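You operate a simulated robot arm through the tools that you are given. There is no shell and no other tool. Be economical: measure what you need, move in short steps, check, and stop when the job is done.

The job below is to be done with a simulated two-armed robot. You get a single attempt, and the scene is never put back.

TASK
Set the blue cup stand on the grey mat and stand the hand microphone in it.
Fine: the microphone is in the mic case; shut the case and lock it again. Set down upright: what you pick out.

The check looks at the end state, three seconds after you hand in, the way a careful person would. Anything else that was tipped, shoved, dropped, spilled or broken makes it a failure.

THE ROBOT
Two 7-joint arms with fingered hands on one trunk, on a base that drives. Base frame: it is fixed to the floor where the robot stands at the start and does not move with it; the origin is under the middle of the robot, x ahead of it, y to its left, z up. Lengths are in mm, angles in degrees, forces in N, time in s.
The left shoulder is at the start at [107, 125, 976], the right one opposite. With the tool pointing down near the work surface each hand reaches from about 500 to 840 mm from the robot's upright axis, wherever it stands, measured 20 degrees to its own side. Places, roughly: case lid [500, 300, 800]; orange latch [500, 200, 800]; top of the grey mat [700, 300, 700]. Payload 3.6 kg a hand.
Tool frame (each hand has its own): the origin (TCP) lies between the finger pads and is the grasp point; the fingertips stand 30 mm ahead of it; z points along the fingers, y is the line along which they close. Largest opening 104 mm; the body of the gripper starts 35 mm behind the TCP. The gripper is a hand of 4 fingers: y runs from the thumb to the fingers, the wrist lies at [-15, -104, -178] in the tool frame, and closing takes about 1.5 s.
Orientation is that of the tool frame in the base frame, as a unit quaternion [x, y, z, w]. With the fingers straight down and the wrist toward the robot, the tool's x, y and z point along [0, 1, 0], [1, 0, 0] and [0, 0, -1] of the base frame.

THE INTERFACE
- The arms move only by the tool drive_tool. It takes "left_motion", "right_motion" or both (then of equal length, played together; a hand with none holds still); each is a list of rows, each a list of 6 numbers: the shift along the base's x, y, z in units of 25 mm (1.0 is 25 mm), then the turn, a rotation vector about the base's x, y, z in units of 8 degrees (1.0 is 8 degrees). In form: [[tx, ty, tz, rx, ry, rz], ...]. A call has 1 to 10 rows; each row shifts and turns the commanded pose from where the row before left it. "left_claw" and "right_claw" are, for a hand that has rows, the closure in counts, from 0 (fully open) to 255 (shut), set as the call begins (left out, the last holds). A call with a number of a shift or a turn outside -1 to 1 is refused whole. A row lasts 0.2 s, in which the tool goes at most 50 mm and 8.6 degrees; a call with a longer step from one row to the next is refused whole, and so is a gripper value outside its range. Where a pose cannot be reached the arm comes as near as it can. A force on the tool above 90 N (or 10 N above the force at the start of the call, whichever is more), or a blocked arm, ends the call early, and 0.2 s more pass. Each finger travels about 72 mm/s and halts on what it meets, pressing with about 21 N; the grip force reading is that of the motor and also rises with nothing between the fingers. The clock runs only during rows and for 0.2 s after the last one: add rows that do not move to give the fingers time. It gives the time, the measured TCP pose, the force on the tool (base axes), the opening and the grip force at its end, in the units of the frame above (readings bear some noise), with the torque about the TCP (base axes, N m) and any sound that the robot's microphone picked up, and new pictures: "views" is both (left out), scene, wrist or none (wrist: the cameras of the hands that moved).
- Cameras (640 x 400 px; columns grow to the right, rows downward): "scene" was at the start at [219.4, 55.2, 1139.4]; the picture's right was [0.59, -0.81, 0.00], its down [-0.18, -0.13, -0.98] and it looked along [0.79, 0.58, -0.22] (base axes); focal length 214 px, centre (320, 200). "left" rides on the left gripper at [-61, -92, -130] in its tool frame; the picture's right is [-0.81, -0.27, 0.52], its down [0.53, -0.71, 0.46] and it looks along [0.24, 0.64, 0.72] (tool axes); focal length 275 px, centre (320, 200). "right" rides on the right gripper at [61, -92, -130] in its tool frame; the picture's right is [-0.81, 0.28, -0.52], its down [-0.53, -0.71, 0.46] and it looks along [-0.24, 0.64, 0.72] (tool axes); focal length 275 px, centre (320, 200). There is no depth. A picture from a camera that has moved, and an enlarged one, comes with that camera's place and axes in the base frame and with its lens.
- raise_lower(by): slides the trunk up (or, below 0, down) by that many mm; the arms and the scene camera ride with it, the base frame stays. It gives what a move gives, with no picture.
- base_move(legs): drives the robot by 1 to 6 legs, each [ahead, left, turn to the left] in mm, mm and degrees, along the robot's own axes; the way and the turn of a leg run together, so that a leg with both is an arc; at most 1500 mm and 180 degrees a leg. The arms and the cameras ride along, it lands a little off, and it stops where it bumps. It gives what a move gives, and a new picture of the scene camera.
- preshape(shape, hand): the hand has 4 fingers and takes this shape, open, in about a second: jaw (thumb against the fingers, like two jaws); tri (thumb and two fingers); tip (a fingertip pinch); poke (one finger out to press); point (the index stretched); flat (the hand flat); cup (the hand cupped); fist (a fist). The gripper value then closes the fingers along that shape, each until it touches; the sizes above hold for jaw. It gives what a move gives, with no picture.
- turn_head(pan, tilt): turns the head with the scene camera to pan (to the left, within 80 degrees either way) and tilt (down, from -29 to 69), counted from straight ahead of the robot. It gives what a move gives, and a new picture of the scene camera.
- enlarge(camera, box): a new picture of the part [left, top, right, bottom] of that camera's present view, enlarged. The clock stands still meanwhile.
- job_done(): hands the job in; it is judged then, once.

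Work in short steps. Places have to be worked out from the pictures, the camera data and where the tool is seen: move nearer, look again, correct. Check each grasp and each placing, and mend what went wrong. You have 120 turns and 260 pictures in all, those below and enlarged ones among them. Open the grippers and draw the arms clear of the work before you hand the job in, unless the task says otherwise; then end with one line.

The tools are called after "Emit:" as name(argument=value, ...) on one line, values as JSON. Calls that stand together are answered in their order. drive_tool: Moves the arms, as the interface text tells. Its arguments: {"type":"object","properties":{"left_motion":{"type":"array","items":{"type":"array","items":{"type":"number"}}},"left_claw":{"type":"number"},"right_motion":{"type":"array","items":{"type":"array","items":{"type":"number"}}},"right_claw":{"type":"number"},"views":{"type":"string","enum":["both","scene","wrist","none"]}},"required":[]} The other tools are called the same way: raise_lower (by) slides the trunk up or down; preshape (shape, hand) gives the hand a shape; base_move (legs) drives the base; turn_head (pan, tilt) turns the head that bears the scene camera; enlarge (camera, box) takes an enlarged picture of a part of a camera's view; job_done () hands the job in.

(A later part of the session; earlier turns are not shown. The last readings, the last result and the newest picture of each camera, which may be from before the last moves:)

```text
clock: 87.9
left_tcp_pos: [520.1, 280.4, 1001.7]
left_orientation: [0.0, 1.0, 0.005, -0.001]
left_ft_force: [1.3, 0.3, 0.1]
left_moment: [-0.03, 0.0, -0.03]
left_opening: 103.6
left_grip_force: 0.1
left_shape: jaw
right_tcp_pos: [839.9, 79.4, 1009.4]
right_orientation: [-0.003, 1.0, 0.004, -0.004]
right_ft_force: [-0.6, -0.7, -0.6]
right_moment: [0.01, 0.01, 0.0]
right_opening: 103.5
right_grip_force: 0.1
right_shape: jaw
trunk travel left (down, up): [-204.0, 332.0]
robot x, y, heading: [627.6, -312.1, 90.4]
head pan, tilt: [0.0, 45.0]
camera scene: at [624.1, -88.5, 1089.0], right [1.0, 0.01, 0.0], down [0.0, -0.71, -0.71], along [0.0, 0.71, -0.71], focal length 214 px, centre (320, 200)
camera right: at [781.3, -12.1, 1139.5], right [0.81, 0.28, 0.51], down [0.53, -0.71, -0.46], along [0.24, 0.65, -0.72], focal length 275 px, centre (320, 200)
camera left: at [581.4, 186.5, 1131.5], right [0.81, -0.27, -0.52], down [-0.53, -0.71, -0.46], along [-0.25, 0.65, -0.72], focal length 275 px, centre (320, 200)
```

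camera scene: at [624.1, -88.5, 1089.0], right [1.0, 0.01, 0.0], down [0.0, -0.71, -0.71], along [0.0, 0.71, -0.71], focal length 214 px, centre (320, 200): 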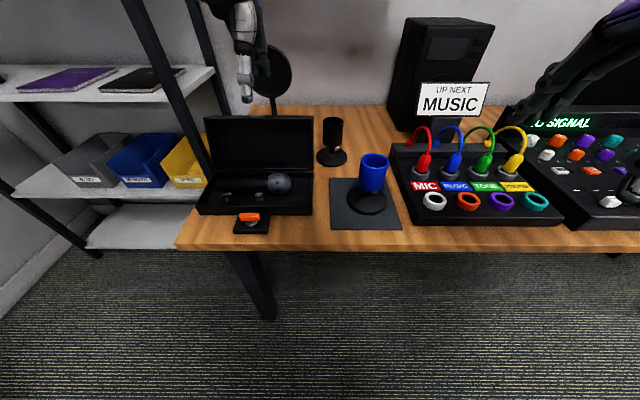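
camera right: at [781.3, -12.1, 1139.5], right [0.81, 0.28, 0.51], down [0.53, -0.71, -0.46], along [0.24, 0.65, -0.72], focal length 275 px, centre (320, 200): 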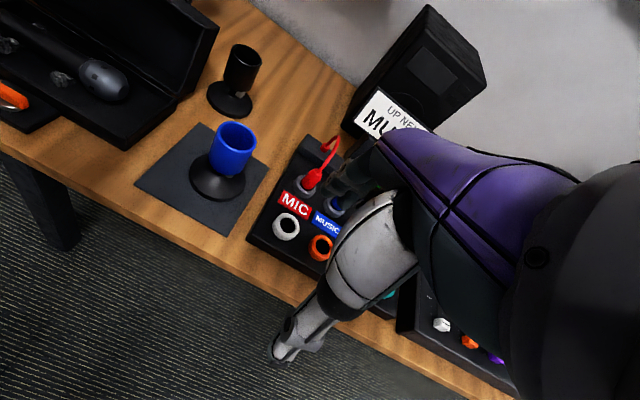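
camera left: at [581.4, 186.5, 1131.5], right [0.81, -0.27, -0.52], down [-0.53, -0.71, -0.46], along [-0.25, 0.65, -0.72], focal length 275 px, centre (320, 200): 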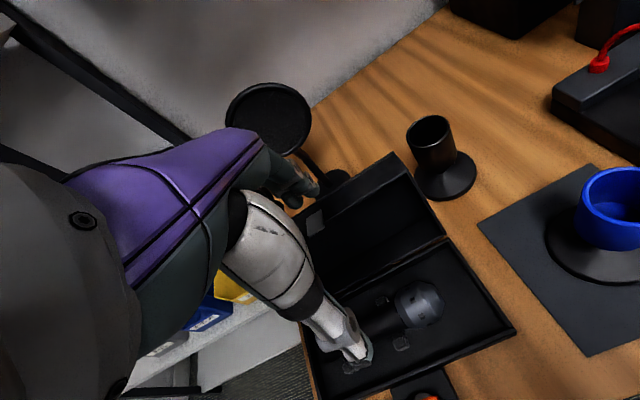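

Stereo gives the head centre at about (530,279,774). I set the hand over x 528 and lower to z 870 with the jaw partly closed, then look.

Emit:
drive_tool(left_motion=[[0.3, 0, -1, 0, 0, 0], [0, 0, -1, 0, 0, 0], [0, 0, -1, 0, 0, 0], [0, 0, -1, 0, 0, 0], [0, 0, -1, 0, 0, 0], [0, 0, 0, 0, 0, 0]], left_claw=70, views="wrist")

Emit:
enlarge(camera="scene", box=[190, 90, 330, 240])

Emit:
enlarge(camera="left", box=[280, 180, 520, 400])

```text
clock: 89.3
left_tcp_pos: [528.4, 280.4, 877.0]
left_orientation: [-0.001, 1.0, 0.005, -0.002]
left_ft_force: [0.1, 0.3, -0.2]
left_moment: [-0.04, 0.02, -0.01]
left_opening: 75.7
left_grip_force: 0.1
left_shape: jaw
right_tcp_pos: [839.9, 80.1, 1009.8]
right_orientation: [-0.002, 1.0, 0.004, -0.004]
right_ft_force: [-0.3, 0.3, 0.2]
right_moment: [0.01, 0.02, 0.01]
right_opening: 103.9
right_grip_force: 0.1
right_shape: jaw
trunk travel left (down, up): [-204.0, 332.0]
robot x, y, heading: [625.7, -315.2, 90.6]
head pan, tilt: [0.0, 45.0]
camera left: at [588.7, 185.9, 1006.7], right [0.81, -0.27, -0.52], down [-0.53, -0.71, -0.46], along [-0.25, 0.65, -0.72], focal length 275 px, centre (320, 200)
```

left: 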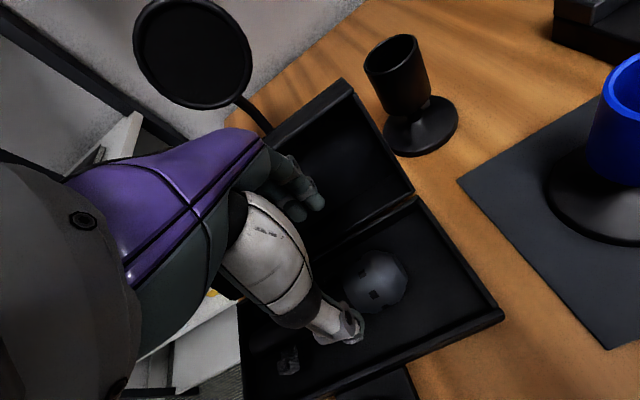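

```text
2.67 times, centred on (260, 165) of scene
camera zoom: at [624.1, -88.2, 1088.9], right [1.0, 0.01, 0.0], down [0.0, -0.71, -0.71], along [0.0, 0.71, -0.71], focal length 572 px, centre (480, 293)
```

zoom: 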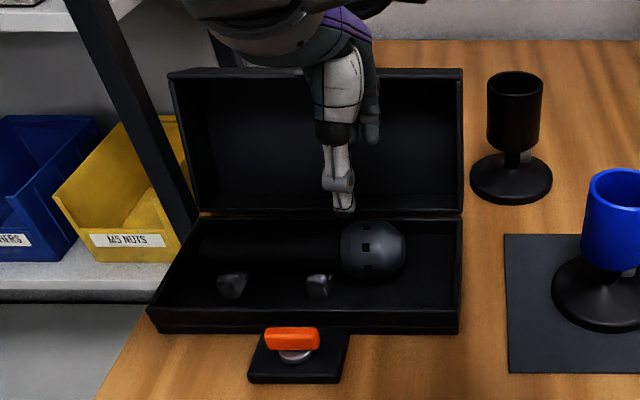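

```text
1.82 times, centred on (400, 290) of left
camera zoom: at [588.7, 185.9, 1006.7], right [0.81, -0.27, -0.52], down [-0.53, -0.71, -0.46], along [-0.25, 0.65, -0.72], focal length 500 px, centre (174, 36)
```

zoom: 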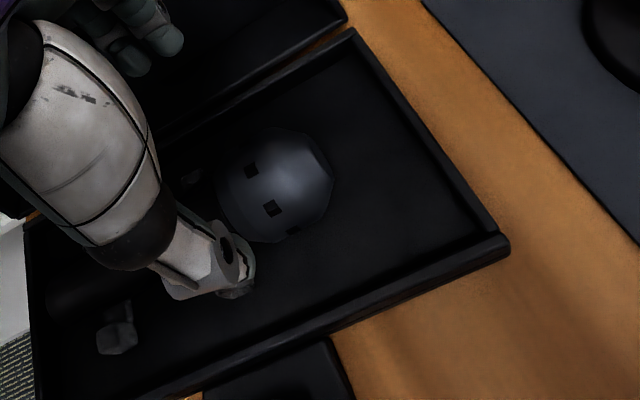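

Head centre refined to (532,277,773), about 50 mm across. I descend over it to TCP z 779.

Emit:
drive_tool(left_motion=[[0.1, -0.12, -0.9, 0, 0, 0], [0, 0, -0.9, 0, 0, 0], [0, 0, -0.9, 0, 0, 0], [0, 0, -0.7, 0, 0, 0], [0, 0, -0.5, 0, 0, 0], [0, 0, 0, 0, 0, 0]], views="none")

Emit:
enlarge(camera="scene", box=[190, 110, 330, 240])

Emit:
enlarge(camera="left", box=[220, 180, 460, 400])

```text
clock: 90.7
left_tcp_pos: [534.3, 280.0, 790.5]
left_orientation: [0.001, 1.0, 0.014, 0.002]
left_ft_force: [-0.4, 5.7, 57.1]
left_moment: [-2.95, -0.09, -0.02]
left_opening: 75.8
left_grip_force: 0.0
left_shape: jaw
right_tcp_pos: [841.1, 77.3, 1011.3]
right_orientation: [-0.003, 1.0, 0.005, -0.004]
right_ft_force: [0.0, 0.6, 0.6]
right_moment: [0.0, 0.0, 0.01]
right_opening: 103.8
right_grip_force: 0.0
right_shape: jaw
trunk travel left (down, up): [-204.0, 332.0]
robot x, y, heading: [626.0, -312.6, 90.4]
head pan, tilt: [0.0, 45.0]
```

```text
3.08 times, centred on (260, 175) of scene
camera zoom: at [624.7, -91.3, 1090.0], right [1.0, 0.01, 0.0], down [0.0, -0.7, -0.71], along [0.0, 0.71, -0.7], focal length 660 px, centre (505, 277)
```

zoom: 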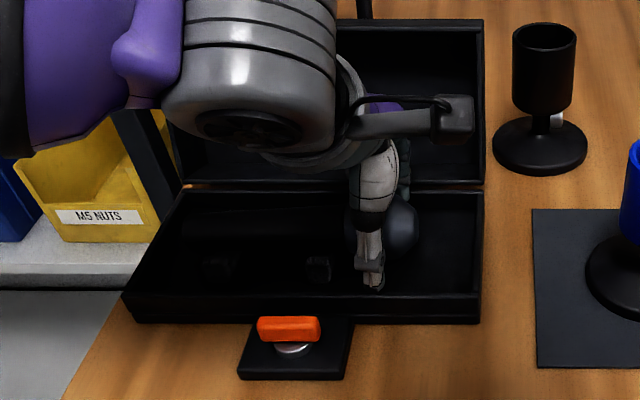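

```text
1.82 times, centred on (340, 290) of left
camera zoom: at [593.7, 183.0, 918.4], right [0.81, -0.26, -0.52], down [-0.53, -0.7, -0.48], along [-0.24, 0.67, -0.71], focal length 500 px, centre (284, 36)
```

zoom: 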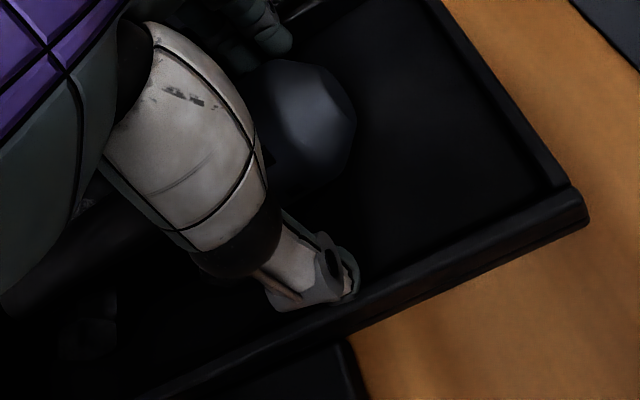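

The thumb met the case's front wall (57 N at its side). I raise 22 mm, narrow the jaw to about 60 mm so the thumb fits inside the wall, and look.

Emit:
drive_tool(left_motion=[[0, 0, 0.9, 0, 0, 0], [0, 0, 0, 0, 0, 0], [0, 0, 0, 0, 0, 0], [0, 0, 0, 0, 0, 0]], left_claw=70, views="none")

Emit:
drive_tool(left_motion=[[0, 0.05, 0, 0, 0, 0], [0, 0, 0, 0, 0, 0], [0, 0, 0, 0, 0, 0]], left_claw=110, views="wrist")

Emit:
enlarge(camera="scene", box=[190, 110, 330, 240])

```text
clock: 91.7
left_tcp_pos: [531.1, 276.7, 804.0]
left_orientation: [0.0, 1.0, 0.004, -0.002]
left_ft_force: [-0.4, -0.5, -0.7]
left_moment: [-0.01, -0.01, 0.0]
left_opening: 75.2
left_grip_force: 0.1
left_shape: jaw
right_tcp_pos: [840.7, 79.6, 1009.7]
right_orientation: [-0.003, 1.0, 0.004, -0.004]
right_ft_force: [-0.5, -0.3, -0.1]
right_moment: [-0.01, 0.0, 0.02]
right_opening: 103.8
right_grip_force: 0.2
right_shape: jaw
trunk travel left (down, up): [-204.0, 332.0]
robot x, y, heading: [623.9, -313.9, 90.3]
head pan, tilt: [0.0, 45.0]
```

```text
clock: 92.5
left_tcp_pos: [531.0, 277.8, 802.0]
left_orientation: [0.001, 1.0, 0.005, -0.002]
left_ft_force: [-0.3, 0.6, 0.0]
left_moment: [0.0, 0.02, -0.03]
left_opening: 59.5
left_grip_force: 0.1
left_shape: jaw
right_tcp_pos: [840.1, 80.0, 1010.7]
right_orientation: [-0.002, 1.0, 0.003, -0.003]
right_ft_force: [-0.9, 0.1, -0.4]
right_moment: [0.01, 0.04, -0.01]
right_opening: 103.6
right_grip_force: 0.0
right_shape: jaw
trunk travel left (down, up): [-204.0, 332.0]
robot x, y, heading: [625.0, -313.0, 90.2]
head pan, tilt: [0.0, 45.0]
camera left: at [592.3, 184.4, 932.7], right [0.81, -0.27, -0.52], down [-0.53, -0.71, -0.46], along [-0.25, 0.65, -0.72], focal length 275 px, centre (320, 200)
```

left: 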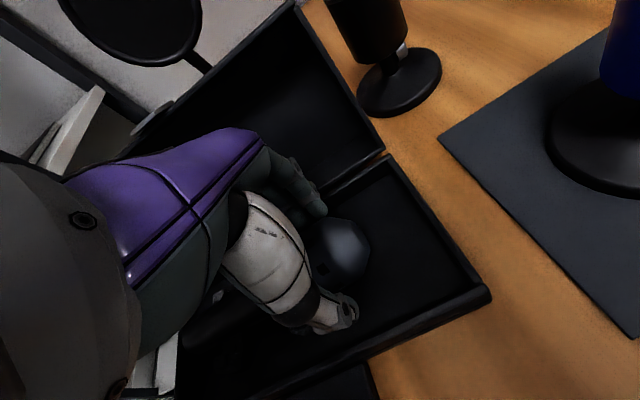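

```text
3.08 times, centred on (260, 175) of scene
camera zoom: at [624.1, -88.1, 1088.9], right [1.0, 0.01, 0.0], down [0.0, -0.71, -0.71], along [0.0, 0.71, -0.71], focal length 660 px, centre (505, 277)
```

zoom: 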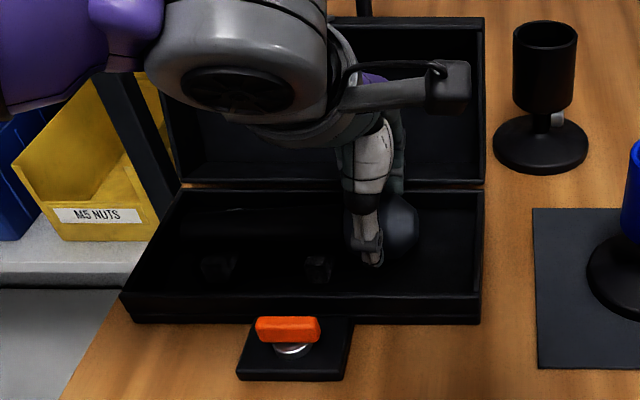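

The narrowed jaw fits. I lower to z 783 and then close.

Emit:
drive_tool(left_motion=[[0, 0, -0.4, 0, 0, 0], [0, 0, -0.38, 0, 0, 0], [0, 0, 0, 0, 0, 0]], views="none")

Emit:
drive_tool(left_motion=[[0, 0, 0, 0, 0, 0], [0, 0, 0, 0, 0, 0], [0, 0, 0, 0, 0, 0], [0, 0, 0, 0, 0, 0], [0, 0, 0, 0, 0, 0]], left_claw=255, views="wrist")

```text
clock: 93.3
left_tcp_pos: [530.9, 278.7, 782.5]
left_orientation: [-0.001, 1.0, 0.006, -0.002]
left_ft_force: [0.9, -0.1, 0.2]
left_moment: [-0.06, -0.02, -0.03]
left_opening: 59.6
left_grip_force: 0.2
left_shape: jaw
right_tcp_pos: [841.6, 80.1, 1009.1]
right_orientation: [-0.003, 1.0, 0.004, -0.004]
right_ft_force: [-0.2, -0.2, -0.6]
right_moment: [0.02, 0.03, 0.0]
right_opening: 103.5
right_grip_force: 0.1
right_shape: jaw
trunk travel left (down, up): [-204.0, 332.0]
robot x, y, heading: [625.2, -316.4, 90.4]
head pan, tilt: [0.0, 45.0]
```

```text
clock: 94.5
left_tcp_pos: [532.0, 279.2, 782.1]
left_orientation: [0.0, 1.0, 0.005, -0.001]
left_ft_force: [0.5, 0.5, -1.0]
left_moment: [0.07, 0.0, -0.07]
left_opening: 41.5
left_grip_force: 20.6
left_shape: jaw
right_tcp_pos: [840.8, 80.7, 1009.8]
right_orientation: [-0.003, 1.0, 0.004, -0.003]
right_ft_force: [-0.4, -1.3, -0.1]
right_moment: [0.0, -0.01, 0.01]
right_opening: 103.7
right_grip_force: 0.0
right_shape: jaw
trunk travel left (down, up): [-204.0, 332.0]
robot x, y, heading: [622.4, -315.8, 90.4]
head pan, tilt: [0.0, 45.0]
camera left: at [591.7, 184.5, 912.4], right [0.81, -0.27, -0.52], down [-0.53, -0.71, -0.46], along [-0.25, 0.65, -0.72], focal length 275 px, centre (320, 200)
```

left: 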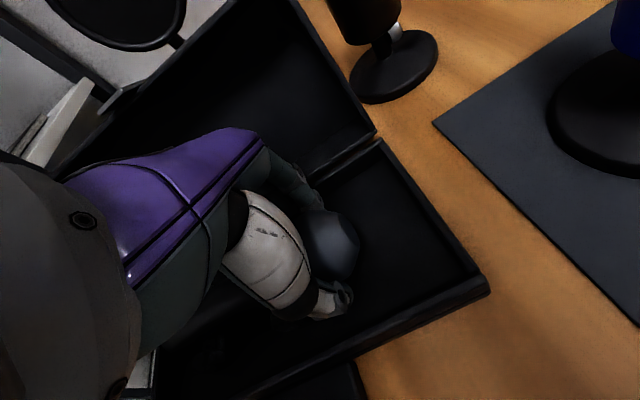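

Gripped at 41 mm, 21 N. I lift slowly and see whether the microphone comes along.

Emit:
drive_tool(left_motion=[[0, 0, 0.3, 0, 0, 0], [0, 0, 0.3, 0, 0, 0], [0, 0, 0.5, 0, 0, 0], [0, 0, 0.5, 0, 0, 0], [0, 0, 0.7, 0, 0, 0], [0, 0, 0.7, 0, 0, 0], [0, 0, 0, 0, 0, 0]], views="wrist")

Emit:
enlarge(camera="scene", box=[190, 60, 350, 240])

```text
clock: 96.1
left_tcp_pos: [530.9, 279.1, 857.6]
left_orientation: [0.0, 1.0, 0.004, -0.002]
left_ft_force: [-0.4, -0.9, -2.9]
left_moment: [0.0, -0.17, 0.04]
left_opening: 38.2
left_grip_force: 20.6
left_shape: jaw
right_tcp_pos: [840.9, 80.1, 1009.9]
right_orientation: [-0.002, 1.0, 0.003, -0.004]
right_ft_force: [-0.6, -0.4, 0.3]
right_moment: [0.01, 0.02, -0.04]
right_opening: 103.6
right_grip_force: 0.0
right_shape: jaw
trunk travel left (down, up): [-204.0, 332.0]
robot x, y, heading: [628.7, -314.8, 90.2]
head pan, tilt: [0.0, 45.0]
camera left: at [591.8, 184.9, 987.9], right [0.81, -0.27, -0.52], down [-0.53, -0.71, -0.46], along [-0.25, 0.65, -0.72], focal length 275 px, centre (320, 200)
```

left: 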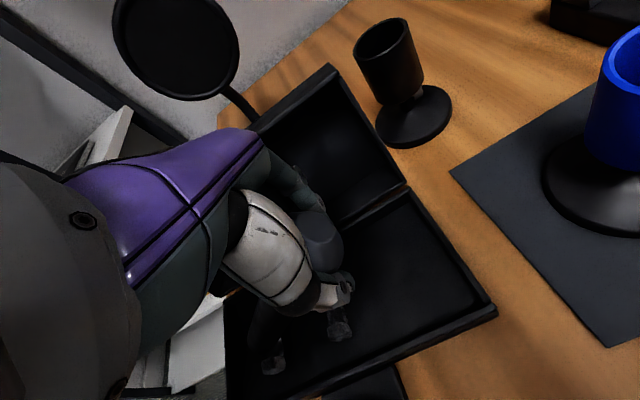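

```text
2.22 times, centred on (270, 150) of scene
camera zoom: at [624.0, -87.8, 1088.8], right [1.0, 0.01, 0.0], down [0.0, -0.71, -0.71], along [0.0, 0.71, -0.71], focal length 477 px, centre (431, 311)
```

zoom: 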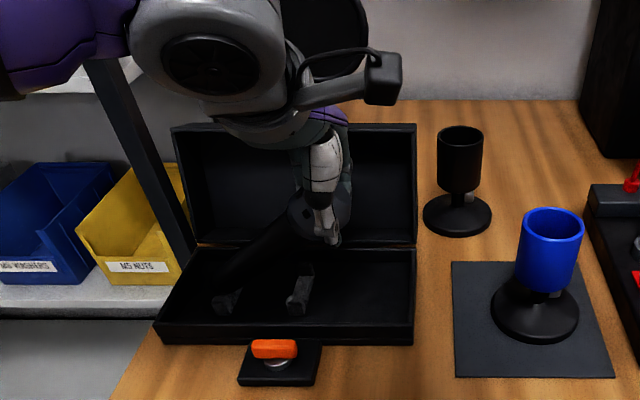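

The microphone is up, and it has swung tail-down a bit in the grip, which is the way I want it to go. I lift it well clear.

Emit:
drive_tool(left_motion=[[0, 0, 0.8, 0, 0, 0], [0, 0, 0.8, 0, 0, 0], [0, 0, 0.8, 0, 0, 0], [0, 0, 0.8, 0, 0, 0], [0, 0, 0.8, 0, 0, 0], [0, 0, 0.8, 0, 0, 0], [0, 0, 0.8, 0, 0, 0], [0, 0, 0, 0, 0, 0]], views="none")

Emit:
enlarge(camera="scene", box=[190, 10, 350, 190])

Emit:
enlarge(camera="left", box=[200, 160, 440, 400])

```text
clock: 97.9
left_tcp_pos: [531.1, 278.1, 997.6]
left_orientation: [0.0, 1.0, 0.005, -0.002]
left_ft_force: [0.0, 0.3, 0.4]
left_moment: [0.02, -0.03, -0.01]
left_opening: 28.4
left_grip_force: 21.3
left_shape: jaw
right_tcp_pos: [840.5, 80.6, 1009.2]
right_orientation: [-0.002, 1.0, 0.004, -0.004]
right_ft_force: [-0.1, 0.1, 1.3]
right_moment: [-0.01, 0.0, 0.01]
right_opening: 103.6
right_grip_force: 0.0
right_shape: jaw
trunk travel left (down, up): [-204.0, 332.0]
robot x, y, heading: [626.1, -313.9, 90.4]
head pan, tilt: [0.0, 45.0]
```

```text
2.22 times, centred on (270, 100) of scene
camera zoom: at [624.1, -88.1, 1088.9], right [1.0, 0.01, 0.0], down [0.0, -0.71, -0.71], along [0.0, 0.71, -0.71], focal length 477 px, centre (431, 422)
```

zoom: 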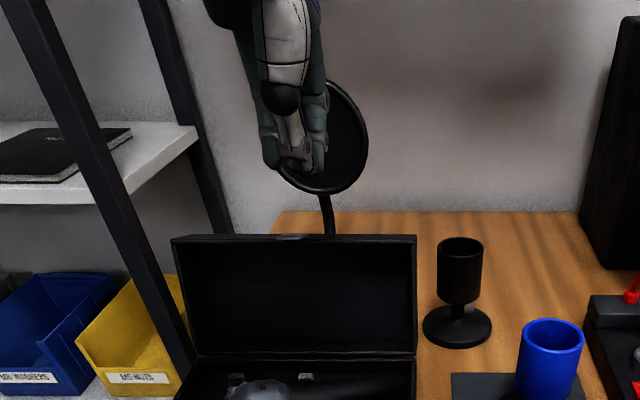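

```text
1.67 times, centred on (320, 280) of left
camera zoom: at [592.4, 183.8, 1127.8], right [0.81, -0.27, -0.52], down [-0.53, -0.71, -0.46], along [-0.25, 0.65, -0.72], focal length 459 px, centre (320, 67)
```

zoom: 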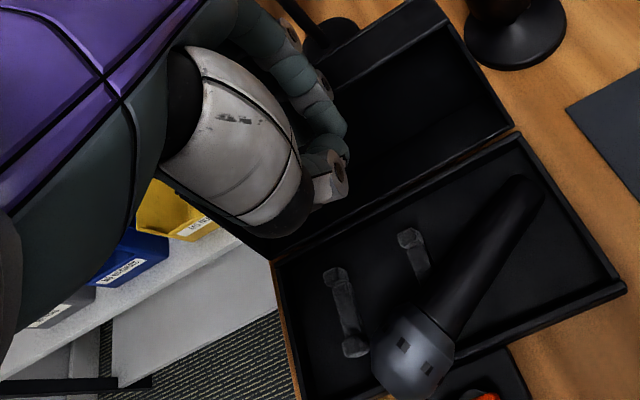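

The microphone slipped out and fell back into the case. I look where it lies.

Emit:
enlarge(camera="scene", box=[180, 110, 340, 240])

Emit:
enlarge(camera="left", box=[280, 220, 480, 400])

```text
3.08 times, centred on (260, 175) of scene
camera zoom: at [624.1, -88.1, 1088.9], right [1.0, 0.01, 0.0], down [0.0, -0.71, -0.71], along [0.0, 0.71, -0.71], focal length 660 px, centre (505, 277)
```

zoom: 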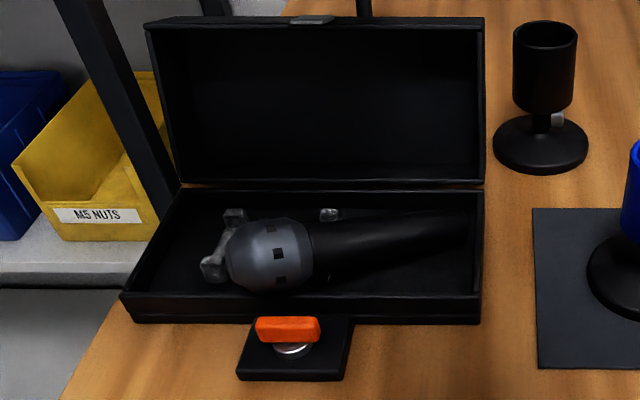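

```text
2.22 times, centred on (380, 310) of left
camera zoom: at [592.4, 183.8, 1127.8], right [0.81, -0.27, -0.52], down [-0.53, -0.71, -0.46], along [-0.25, 0.65, -0.72], focal length 612 px, centre (187, -44)
```

zoom: 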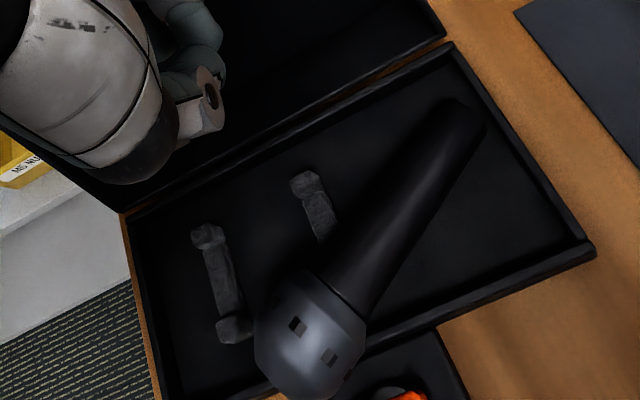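

The mic is still in the case, now turned round: head resting on the front wall at about (467,231,790), tail at (590,302,752). With the head to the left the right hand fits, this time gripping the cylindrical handle. I clear the left arm and bring the right one over.

Emit:
drive_tool(left_motion=[[-0.7, -0.5, 0.2, 0, 0, 0], [-0.7, -0.9, 0.2, 0, 0, 0], [-0.7, -0.9, 0.2, 0, 0, 0], [-0.7, -0.9, 0.2, 0, 0, 0], [-0.7, -0.9, 0.2, 0, 0, 0], [-0.7, -0.9, 0.2, 0, 0, 0], [-0.7, -0.9, 0.2, 0, 0, 0], [-0.7, -0.9, 0.2, 0, 0, 0], [0, -0.5, 0, 0, 0, 0], [0, 0, 0, 0, 0, 0]], right_motion=[[0, 0, 0, 0, 0, 0], [0, 0, 0, 0, 0, 0], [-0.5, 0.5, 0, 0, 0, 0], [-1, 0.5, 0, 0, 0, 0], [-1, 0.5, 0, 0, 0, 0], [-1, 0.5, 0, 0, 0, 0], [-1, 0.5, 0, 0, 0, 0.9], [-1, 0.5, 0, 0, 0, 0.9], [-1, 0.5, 0, 0, 0, 0.9], [-1, 0.6, 0, 0, 0, 0.9]], left_claw=0, right_claw=0, views="scene")

```text
clock: 100.1
left_tcp_pos: [391.2, 97.5, 1038.7]
left_orientation: [0.0, 1.0, 0.004, -0.001]
left_ft_force: [0.1, -0.4, 0.5]
left_moment: [-0.03, 0.03, 0.01]
left_opening: 103.6
left_grip_force: 0.0
left_shape: jaw
right_tcp_pos: [653.7, 184.4, 1009.4]
right_orientation: [-0.252, 0.968, 0.002, -0.004]
right_ft_force: [0.4, 0.7, 0.8]
right_moment: [-0.01, -0.01, -0.03]
right_opening: 103.6
right_grip_force: 0.1
right_shape: jaw
trunk travel left (down, up): [-204.0, 332.0]
robot x, y, heading: [625.6, -310.4, 90.3]
head pan, tilt: [0.0, 45.0]
camera scene: at [623.7, -87.8, 1088.8], right [1.0, 0.01, 0.0], down [0.0, -0.71, -0.71], along [0.0, 0.71, -0.71], focal length 214 px, centre (320, 200)
```

scene: 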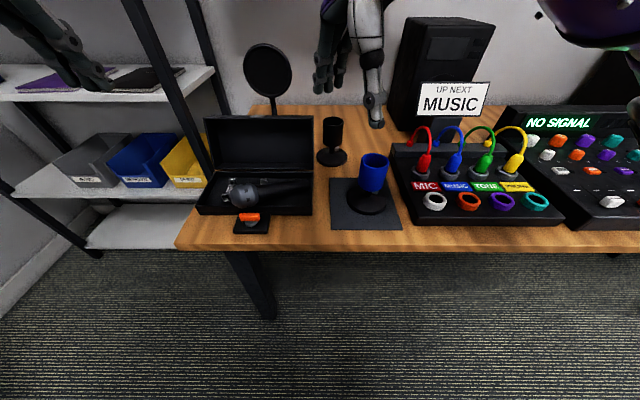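

I move it above the handle at (519,261), tilting 15° to match the handle's slope.

Emit:
drive_tool(right_motion=[[-0.9, 0.51, -0.5, -0.157, 0.272, 0], [-0.9, 0.51, -0.5, -0.157, 0.272, 0], [-0.9, 0.51, -0.5, -0.157, 0.272, 0], [-0.9, 0.51, -0.5, -0.157, 0.272, 0], [-0.9, 0.51, -0.5, -0.157, 0.272, 0], [-0.9, 0.51, -0.5, -0.157, 0.272, 0], [0, 0, -0.5, 0, 0, 0], [0, 0, 0, 0, 0, 0]], right_claw=70, views="wrist")

Emit:
enlarge(camera="right", box=[120, 160, 400, 400])

Emit:
enlarge(camera="scene", box=[180, 90, 340, 240])

```text
clock: 101.9
left_tcp_pos: [390.6, 98.4, 1037.9]
left_orientation: [0.0, 1.0, 0.005, -0.001]
left_ft_force: [-0.5, -0.7, 0.1]
left_moment: [-0.02, -0.01, -0.02]
left_opening: 103.9
left_grip_force: 0.0
left_shape: jaw
right_tcp_pos: [516.7, 261.8, 923.4]
right_orientation: [-0.248, 0.959, -0.032, -0.131]
right_ft_force: [-0.4, 0.5, 0.2]
right_moment: [-0.06, -0.01, 0.0]
right_opening: 75.7
right_grip_force: 0.0
right_shape: jaw
trunk travel left (down, up): [-204.0, 332.0]
robot x, y, heading: [622.5, -312.8, 90.0]
head pan, tilt: [0.0, 45.0]
camera right: at [540.8, 170.1, 1064.5], right [0.67, 0.69, 0.28], down [0.69, -0.43, -0.58], along [-0.28, 0.58, -0.76], focal length 275 px, centre (320, 200)
```

right: 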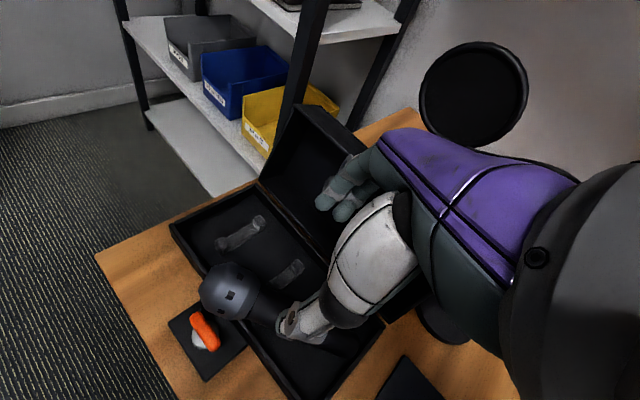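

```text
1.67 times, centred on (260, 280) of right
camera zoom: at [540.8, 170.1, 1064.5], right [0.67, 0.69, 0.28], down [0.69, -0.43, -0.58], along [-0.28, 0.58, -0.76], focal length 459 px, centre (420, 67)
```

zoom: 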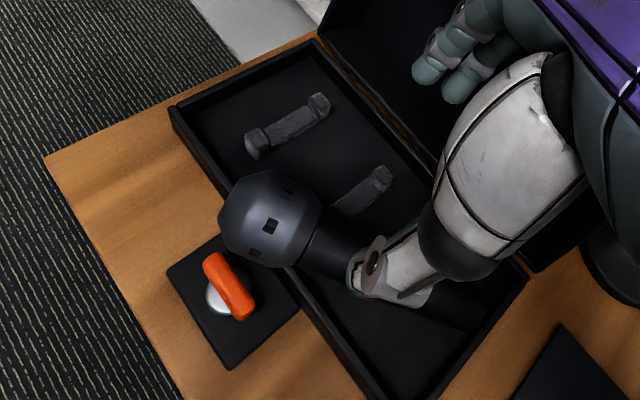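

```text
2.67 times, centred on (260, 165) of scene
camera zoom: at [624.0, -88.1, 1088.9], right [1.0, 0.01, 0.0], down [0.0, -0.71, -0.71], along [0.0, 0.71, -0.71], focal length 572 px, centre (480, 293)
```

zoom: 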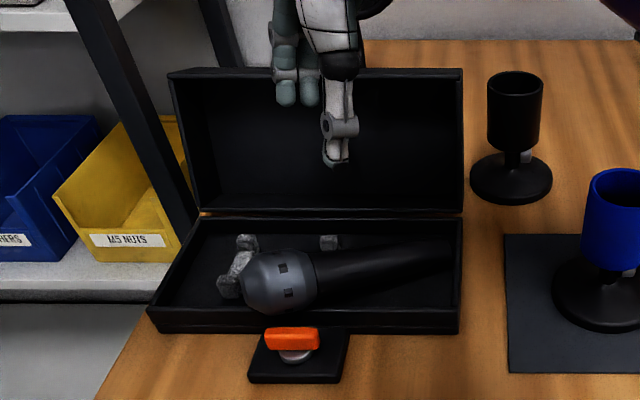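

Refined: head (468,228,782) on the front wall, handle too close to that wall for the thumb. I'll first nudge the head back into the case with closed fingers from the front; moving to TCP (472,181) in front of it.

Emit:
drive_tool(right_motion=[[-0.3, -0.55, 0, 0.157, -0.272, 0], [-0.3, -0.55, 0, 0.157, -0.272, 0], [-0.3, -0.55, 0, 0.157, -0.272, 0], [-0.3, -0.55, 0, 0.157, -0.272, 0], [-0.3, -0.55, 0, 0.157, -0.272, 0], [-0.3, -0.55, 0, 0.157, -0.272, 0], [0, 0, -1, 0, 0, 0], [0, 0, -1, 0, 0, 0], [0, 0, -1, 0, 0, 0], [0, 0, -0.8, 0, 0, 0]], right_claw=255, views="wrist")

Emit:
enlarge(camera="scene", box=[180, 90, 340, 240])

Emit:
enlarge(camera="right", box=[180, 160, 420, 360])

```text
clock: 104.1
left_tcp_pos: [391.6, 98.6, 1037.5]
left_orientation: [0.0, 1.0, 0.006, -0.001]
left_ft_force: [-0.7, 0.7, -0.4]
left_moment: [0.01, 0.0, 0.01]
left_opening: 103.7
left_grip_force: 0.1
left_shape: jaw
right_tcp_pos: [470.8, 177.5, 827.4]
right_orientation: [-0.252, 0.968, 0.003, -0.004]
right_ft_force: [0.1, -0.1, -0.1]
right_moment: [0.03, 0.02, 0.03]
right_opening: 0.0
right_grip_force: 20.8
right_shape: jaw
trunk travel left (down, up): [-204.0, 332.0]
robot x, y, heading: [625.1, -314.4, 90.5]
head pan, tilt: [0.0, 45.0]
camera right: at [464.2, 68.0, 957.3], right [0.58, 0.63, 0.51], down [0.81, -0.36, -0.46], along [-0.11, 0.68, -0.72], focal length 275 px, centre (320, 200)
```

right: 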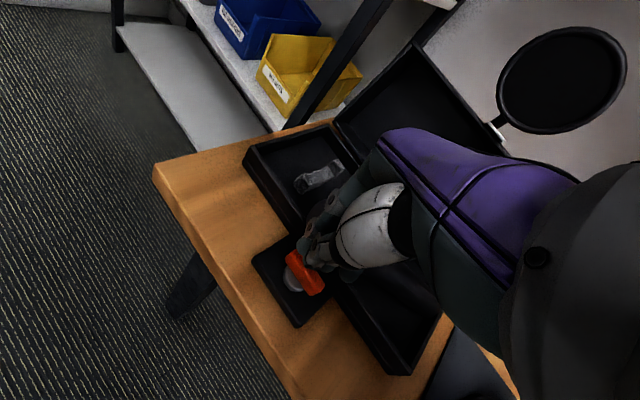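

```text
2.67 times, centred on (260, 165) of scene
camera zoom: at [624.1, -88.0, 1088.8], right [1.0, 0.01, 0.0], down [0.0, -0.71, -0.71], along [0.0, 0.71, -0.71], focal length 572 px, centre (480, 293)
```

zoom: 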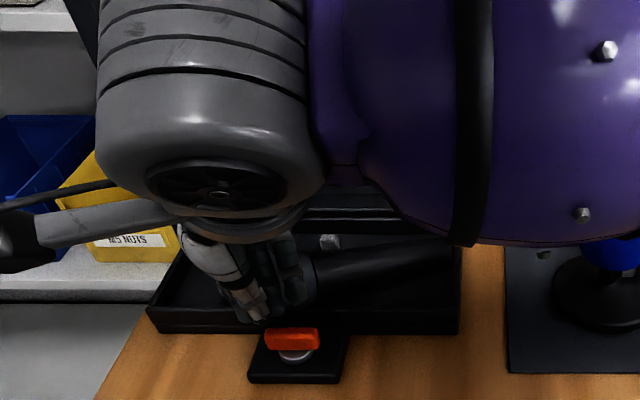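

```text
2.00 times, centred on (300, 260) of right
camera zoom: at [464.2, 68.0, 957.3], right [0.58, 0.63, 0.51], down [0.81, -0.36, -0.46], along [-0.11, 0.68, -0.72], focal length 551 px, centre (360, 80)
```

zoom: 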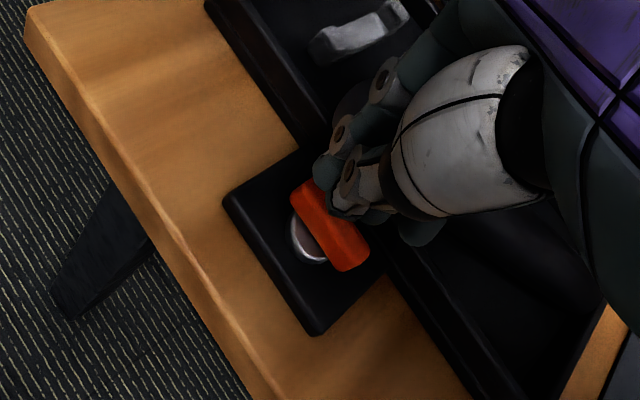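

Fingertips are in front of the head. I lower 18 mm and push gently in +y by 40 mm.

Emit:
drive_tool(right_motion=[[0, 0, -0.7, 0, 0, 0], [0, 0.3, 0, 0, 0, 0], [0, 0.3, 0, 0, 0, 0], [0, 0.3, 0, 0, 0, 0], [0, 0.3, 0, 0, 0, 0], [0, 0.3, 0, 0, 0, 0], [0, 0.3, 0, 0, 0, 0], [0, 0, 0, 0, 0, 0]], views="none")

Emit:
enlarge(camera="right", box=[180, 120, 420, 360])

Emit:
enlarge(camera="scene", box=[180, 90, 340, 240])

```text
clock: 105.9
left_tcp_pos: [390.9, 96.7, 1038.8]
left_orientation: [0.0, 1.0, 0.005, -0.002]
left_ft_force: [-0.4, -0.5, 0.8]
left_moment: [0.0, 0.01, 0.02]
left_opening: 103.7
left_grip_force: 0.1
left_shape: jaw
right_tcp_pos: [472.8, 222.0, 809.5]
right_orientation: [-0.251, 0.968, 0.003, -0.004]
right_ft_force: [0.3, -0.2, 0.0]
right_moment: [-0.01, -0.01, 0.01]
right_opening: 0.2
right_grip_force: 20.4
right_shape: jaw
trunk travel left (down, up): [-204.0, 332.0]
robot x, y, heading: [624.2, -315.2, 90.3]
head pan, tilt: [0.0, 45.0]
```

```text
1.67 times, centred on (300, 240) of right
camera zoom: at [465.1, 113.1, 940.1], right [0.58, 0.63, 0.51], down [0.81, -0.36, -0.46], along [-0.11, 0.68, -0.72], focal length 459 px, centre (353, 133)
```

zoom: 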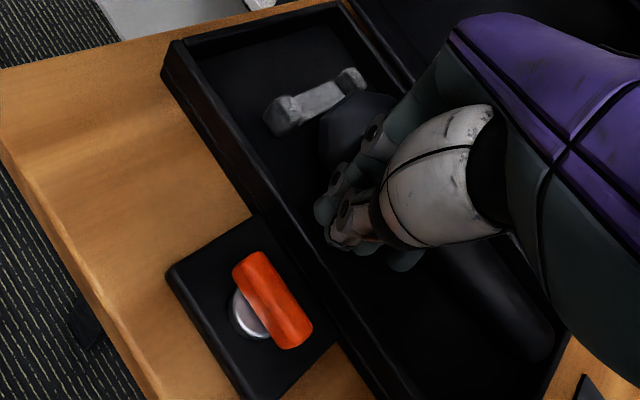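

```text
2.67 times, centred on (260, 165) of scene
camera zoom: at [624.1, -88.1, 1088.9], right [1.0, 0.01, 0.0], down [0.0, -0.71, -0.71], along [0.0, 0.71, -0.71], focal length 572 px, centre (480, 293)
```

zoom: 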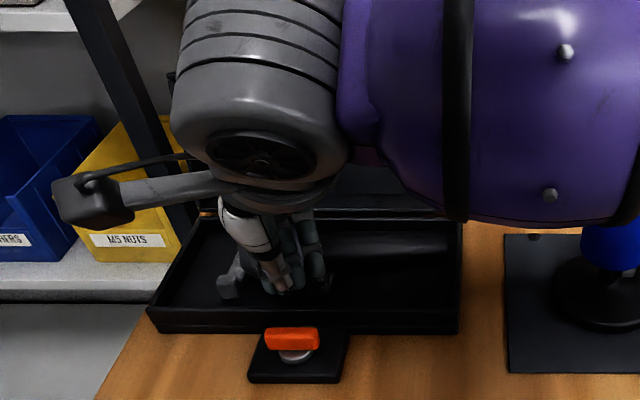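

The head moved into the case, parallel to it now. I lift the hand and look at the new pose.

Emit:
drive_tool(right_motion=[[0, -0.2, 0.8, 0, 0, 0], [0, 0, 1, 0, 0, 0], [0, 0, 1, 0, 0, 0], [0.5, -0.5, 1, 0, 0, 0], [1, -0.5, 1, 0, 0, 0], [1, -0.5, 0, 0, 0, 0], [1, -0.5, 0, 0, 0, 0]], right_claw=70, views="none")

Emit:
enlarge(camera="right", box=[0, 120, 360, 400])

Emit:
enlarge(camera="scene", box=[180, 90, 340, 240])

Emit:
enlarge(camera="left", box=[340, 60, 640, 260])

```text
clock: 107.5
left_tcp_pos: [392.4, 98.0, 1038.5]
left_orientation: [0.0, 1.0, 0.005, -0.002]
left_ft_force: [-0.1, 0.7, -0.7]
left_moment: [-0.02, -0.02, -0.01]
left_opening: 103.5
left_grip_force: 0.0
left_shape: jaw
right_tcp_pos: [559.4, 167.0, 931.9]
right_orientation: [-0.25, 0.968, 0.003, -0.004]
right_ft_force: [-0.2, -0.3, 0.5]
right_moment: [-0.03, -0.01, 0.0]
right_opening: 75.6
right_grip_force: 0.0
right_shape: jaw
trunk travel left (down, up): [-204.0, 332.0]
robot x, y, heading: [626.9, -313.7, 90.5]
head pan, tilt: [0.0, 45.0]
```

```text
1.43 times, centred on (180, 260) of right
camera zoom: at [552.5, 57.8, 1060.9], right [0.58, 0.63, 0.51], down [0.81, -0.36, -0.46], along [-0.11, 0.68, -0.72], focal length 393 px, centre (520, 114)
```

zoom: 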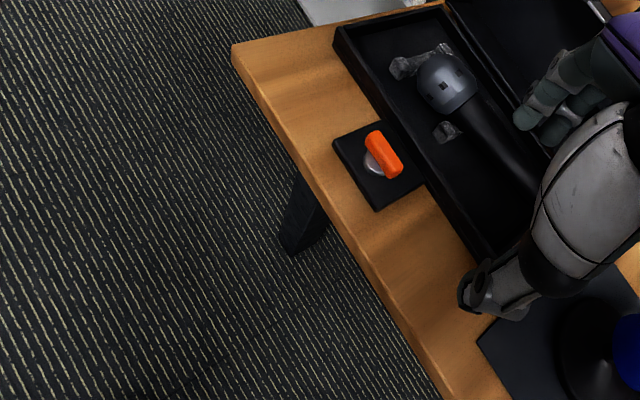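

```text
2.67 times, centred on (260, 165) of scene
camera zoom: at [624.5, -88.2, 1088.9], right [1.0, 0.01, 0.0], down [0.0, -0.71, -0.71], along [0.0, 0.71, -0.71], focal length 572 px, centre (480, 293)
```

zoom: 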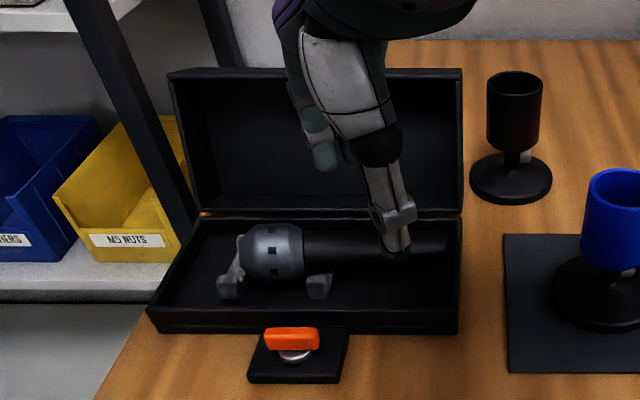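

```text
2.00 times, centred on (490, 160) of left
camera zoom: at [452.3, 3.2, 1168.2], right [0.81, -0.27, -0.52], down [-0.53, -0.71, -0.46], along [-0.25, 0.65, -0.72], focal length 551 px, centre (-20, 280)
```

zoom: 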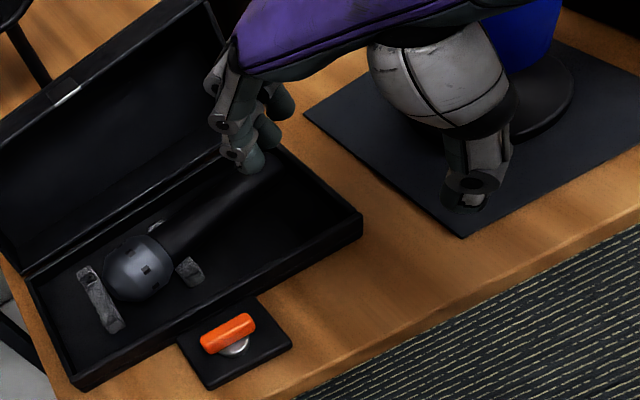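

The mic now lies nearly along the case: head (450,274,774), tail about (595,298). I'll grip the handle at about (528,287), clear of the clips, with the hand yawed 9° and the jaw at 60 mm.

Emit:
drive_tool(right_motion=[[-0.25, 0.96, -0.3, 0, 0, -0.49], [-0.25, 0.96, -0.3, 0, 0, -0.49], [-0.25, 0.96, -0.4, 0, 0, -0.49], [-0.25, 0.96, -0.5, 0, 0, -0.49], [-0.25, 0.96, -0.6, 0, 0, -0.49], [0, 0, 0, 0, 0, 0]], right_claw=110, views="wrist")

Emit:
enlarge(camera="scene", box=[180, 90, 340, 240])

Emit:
enlarge(camera="right", box=[160, 180, 400, 380])

```text
clock: 108.9
left_tcp_pos: [390.7, 97.3, 1038.8]
left_orientation: [0.0, 1.0, 0.004, -0.002]
left_ft_force: [0.0, 0.6, -0.9]
left_moment: [-0.02, 0.01, -0.03]
left_opening: 103.5
left_grip_force: 0.1
left_shape: jaw
right_tcp_pos: [528.4, 286.9, 879.0]
right_orientation: [-0.082, 0.997, 0.003, -0.003]
right_ft_force: [-1.0, 0.6, 0.5]
right_moment: [-0.04, -0.01, 0.01]
right_opening: 59.5
right_grip_force: 0.0
right_shape: jaw
trunk travel left (down, up): [-204.0, 332.0]
robot x, y, heading: [622.5, -315.6, 90.3]
head pan, tilt: [0.0, 45.0]
camera right: at [484.5, 186.9, 1008.2], right [0.76, 0.4, 0.51], down [0.64, -0.61, -0.46], along [0.13, 0.68, -0.72], focal length 275 px, centre (320, 200)
```

right: 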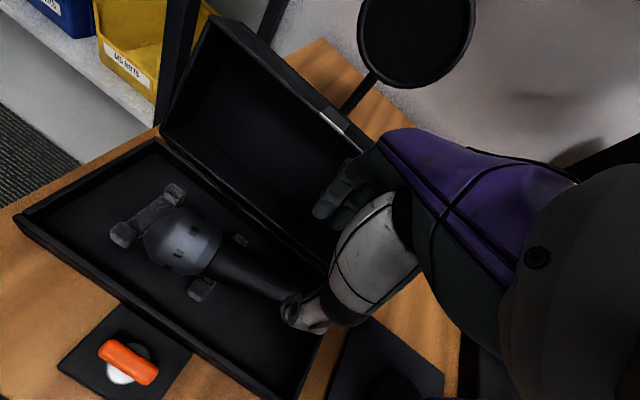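

```text
2.67 times, centred on (260, 165) of scene
camera zoom: at [624.2, -88.2, 1088.9], right [1.0, 0.01, 0.0], down [0.0, -0.71, -0.71], along [0.0, 0.71, -0.71], focal length 572 px, centre (480, 293)
```

zoom: 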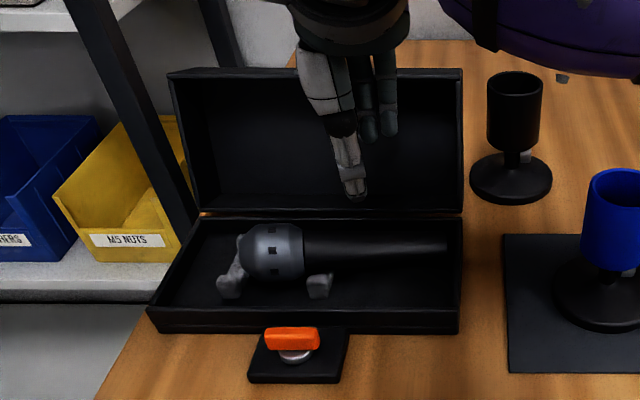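

```text
2.00 times, centred on (280, 280) of right
camera zoom: at [484.5, 186.9, 1008.2], right [0.76, 0.4, 0.51], down [0.64, -0.61, -0.46], along [0.13, 0.68, -0.72], focal length 551 px, centre (400, 40)
```

zoom: 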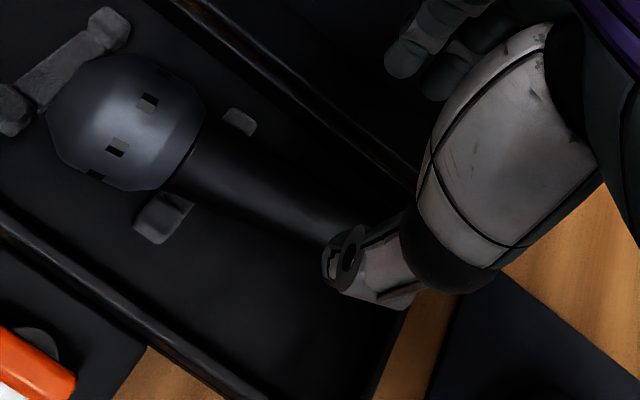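

The hand is aligned over the handle. I descend to z 779 with force watched.

Emit:
drive_tool(right_motion=[[0, 0, -1, 0, 0, 0], [0, 0, -1, 0, 0, 0], [0, 0, -1, 0, 0, 0], [0, 0, -0.6, 0, 0, 0], [0, 0, -0.4, 0, 0, 0], [0, 0, 0, 0, 0, 0]], views="none")

Emit:
enlarge(camera="scene", box=[180, 90, 340, 240])

Emit:
enlarge(camera="right", box=[160, 180, 400, 380])

```text
clock: 110.3
left_tcp_pos: [391.3, 96.9, 1037.6]
left_orientation: [0.0, 1.0, 0.005, -0.002]
left_ft_force: [-0.1, -1.0, -0.3]
left_moment: [0.01, 0.0, 0.01]
left_opening: 103.3
left_grip_force: 0.0
left_shape: jaw
right_tcp_pos: [529.4, 287.8, 779.2]
right_orientation: [-0.083, 0.997, 0.004, -0.003]
right_ft_force: [0.1, -0.4, 1.7]
right_moment: [0.1, -0.02, 0.0]
right_opening: 59.1
right_grip_force: 0.1
right_shape: jaw
trunk travel left (down, up): [-204.0, 332.0]
robot x, y, heading: [622.4, -311.9, 90.3]
head pan, tilt: [0.0, 45.0]
```

```text
2.67 times, centred on (260, 165) of scene
camera zoom: at [624.1, -88.2, 1088.9], right [1.0, 0.01, 0.0], down [0.0, -0.71, -0.71], along [0.0, 0.71, -0.71], focal length 572 px, centre (480, 293)
```

zoom: 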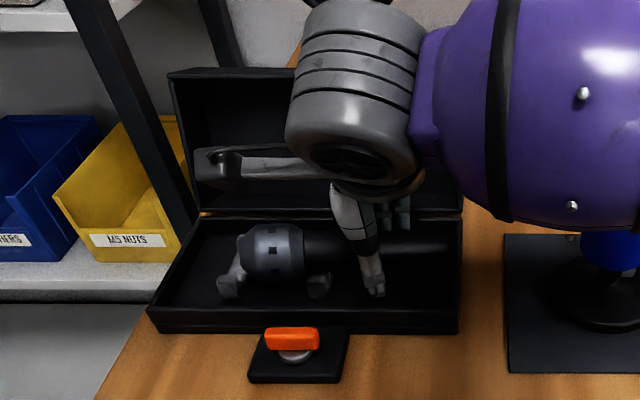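

```text
2.00 times, centred on (280, 280) of right
camera zoom: at [486.0, 187.6, 907.9], right [0.76, 0.4, 0.51], down [0.64, -0.61, -0.46], along [0.13, 0.68, -0.72], focal length 551 px, centre (400, 40)
```

zoom: 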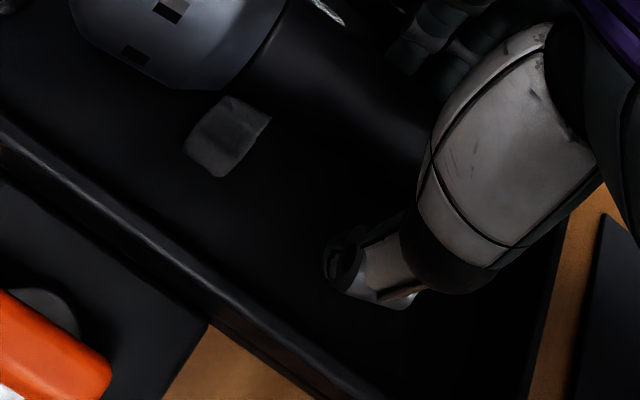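

Straddled; I close on the handle.

Emit:
drive_tool(right_motion=[[0, 0, 0, 0, 0, 0], [0, 0, 0, 0, 0, 0], [0, 0, 0, 0, 0, 0], [0, 0, 0, 0, 0, 0], [0, 0, 0, 0, 0, 0], [0, 0, 0, 0, 0, 0]], right_claw=255, views="none")

Emit:
enlarge(camera="scene", box=[180, 90, 340, 240])

Emit:
enlarge(camera="right", box=[160, 180, 400, 380])

```text
clock: 111.7
left_tcp_pos: [390.9, 97.9, 1038.2]
left_orientation: [0.001, 1.0, 0.005, -0.001]
left_ft_force: [-0.6, -0.6, -1.0]
left_moment: [0.02, -0.02, -0.02]
left_opening: 103.5
left_grip_force: 0.2
left_shape: jaw
right_tcp_pos: [529.0, 289.0, 778.6]
right_orientation: [-0.083, 0.997, 0.002, -0.003]
right_ft_force: [0.0, 0.6, -0.2]
right_moment: [-0.02, -0.05, -0.02]
right_opening: 25.4
right_grip_force: 21.5
right_shape: jaw
trunk travel left (down, up): [-204.0, 332.0]
robot x, y, heading: [626.5, -311.9, 90.3]
head pan, tilt: [0.0, 45.0]
```

```text
2.67 times, centred on (260, 165) of scene
camera zoom: at [624.0, -87.9, 1088.8], right [1.0, 0.01, 0.0], down [0.0, -0.71, -0.71], along [0.0, 0.71, -0.71], focal length 572 px, centre (480, 293)
```

zoom: 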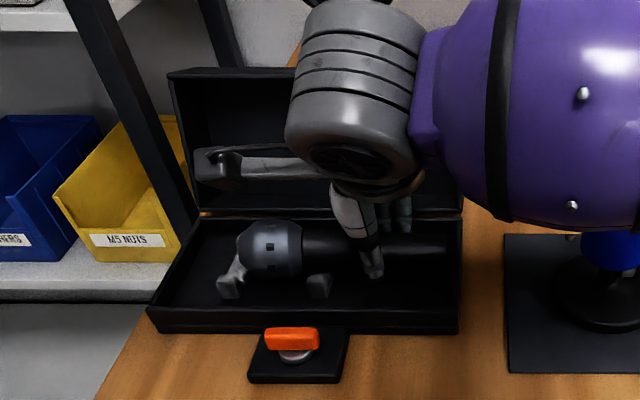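

```text
2.00 times, centred on (280, 280) of right
camera zoom: at [485.9, 187.9, 907.8], right [0.76, 0.4, 0.51], down [0.64, -0.61, -0.46], along [0.13, 0.68, -0.72], focal length 551 px, centre (400, 40)
```

zoom: 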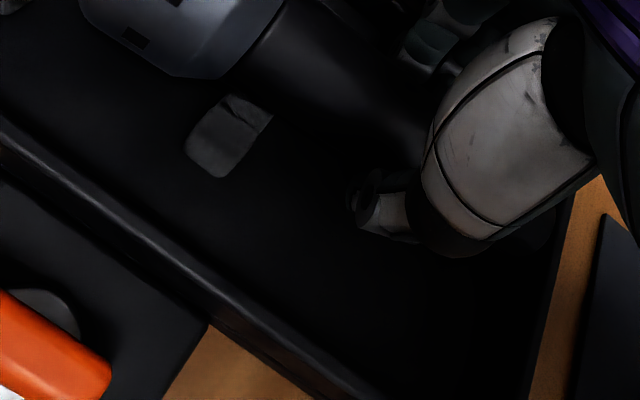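

Firm grip on the handle (25 mm reading). I lift 20 mm and check for slip.

Emit:
drive_tool(right_motion=[[0, 0, 0.2, 0, 0, 0], [0, 0, 0.2, 0, 0, 0], [0, 0, 0.3, 0, 0, 0], [0, 0, 0.3, 0, 0, 0], [0, 0, 0, 0, 0, 0]], views="none")

Emit:
enlarge(camera="scene", box=[180, 90, 340, 240])

```text
clock: 112.9
left_tcp_pos: [391.1, 97.8, 1038.6]
left_orientation: [0.0, 1.0, 0.005, -0.002]
left_ft_force: [1.1, -0.3, 0.2]
left_moment: [0.0, -0.04, 0.0]
left_opening: 104.0
left_grip_force: 0.0
left_shape: jaw
right_tcp_pos: [528.7, 288.0, 803.3]
right_orientation: [-0.084, 0.996, 0.003, -0.004]
right_ft_force: [-0.1, 0.0, -2.5]
right_moment: [-0.01, 0.02, -0.01]
right_opening: 25.4
right_grip_force: 20.9
right_shape: jaw
trunk travel left (down, up): [-204.0, 332.0]
robot x, y, heading: [625.1, -315.3, 90.1]
head pan, tilt: [0.0, 45.0]
```

```text
2.67 times, centred on (260, 165) of scene
camera zoom: at [624.0, -87.9, 1088.8], right [1.0, 0.01, 0.0], down [0.0, -0.71, -0.71], along [0.0, 0.71, -0.71], focal length 572 px, centre (480, 293)
```

zoom: 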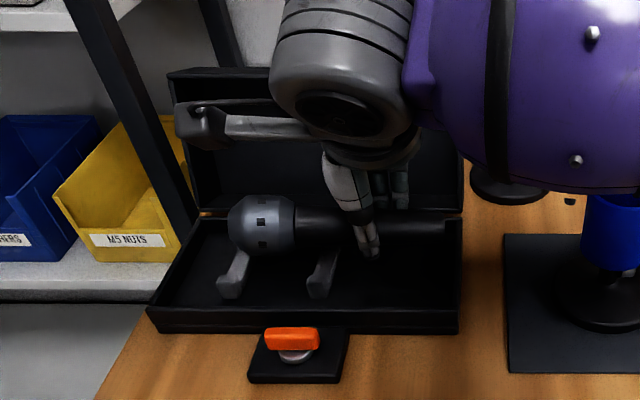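

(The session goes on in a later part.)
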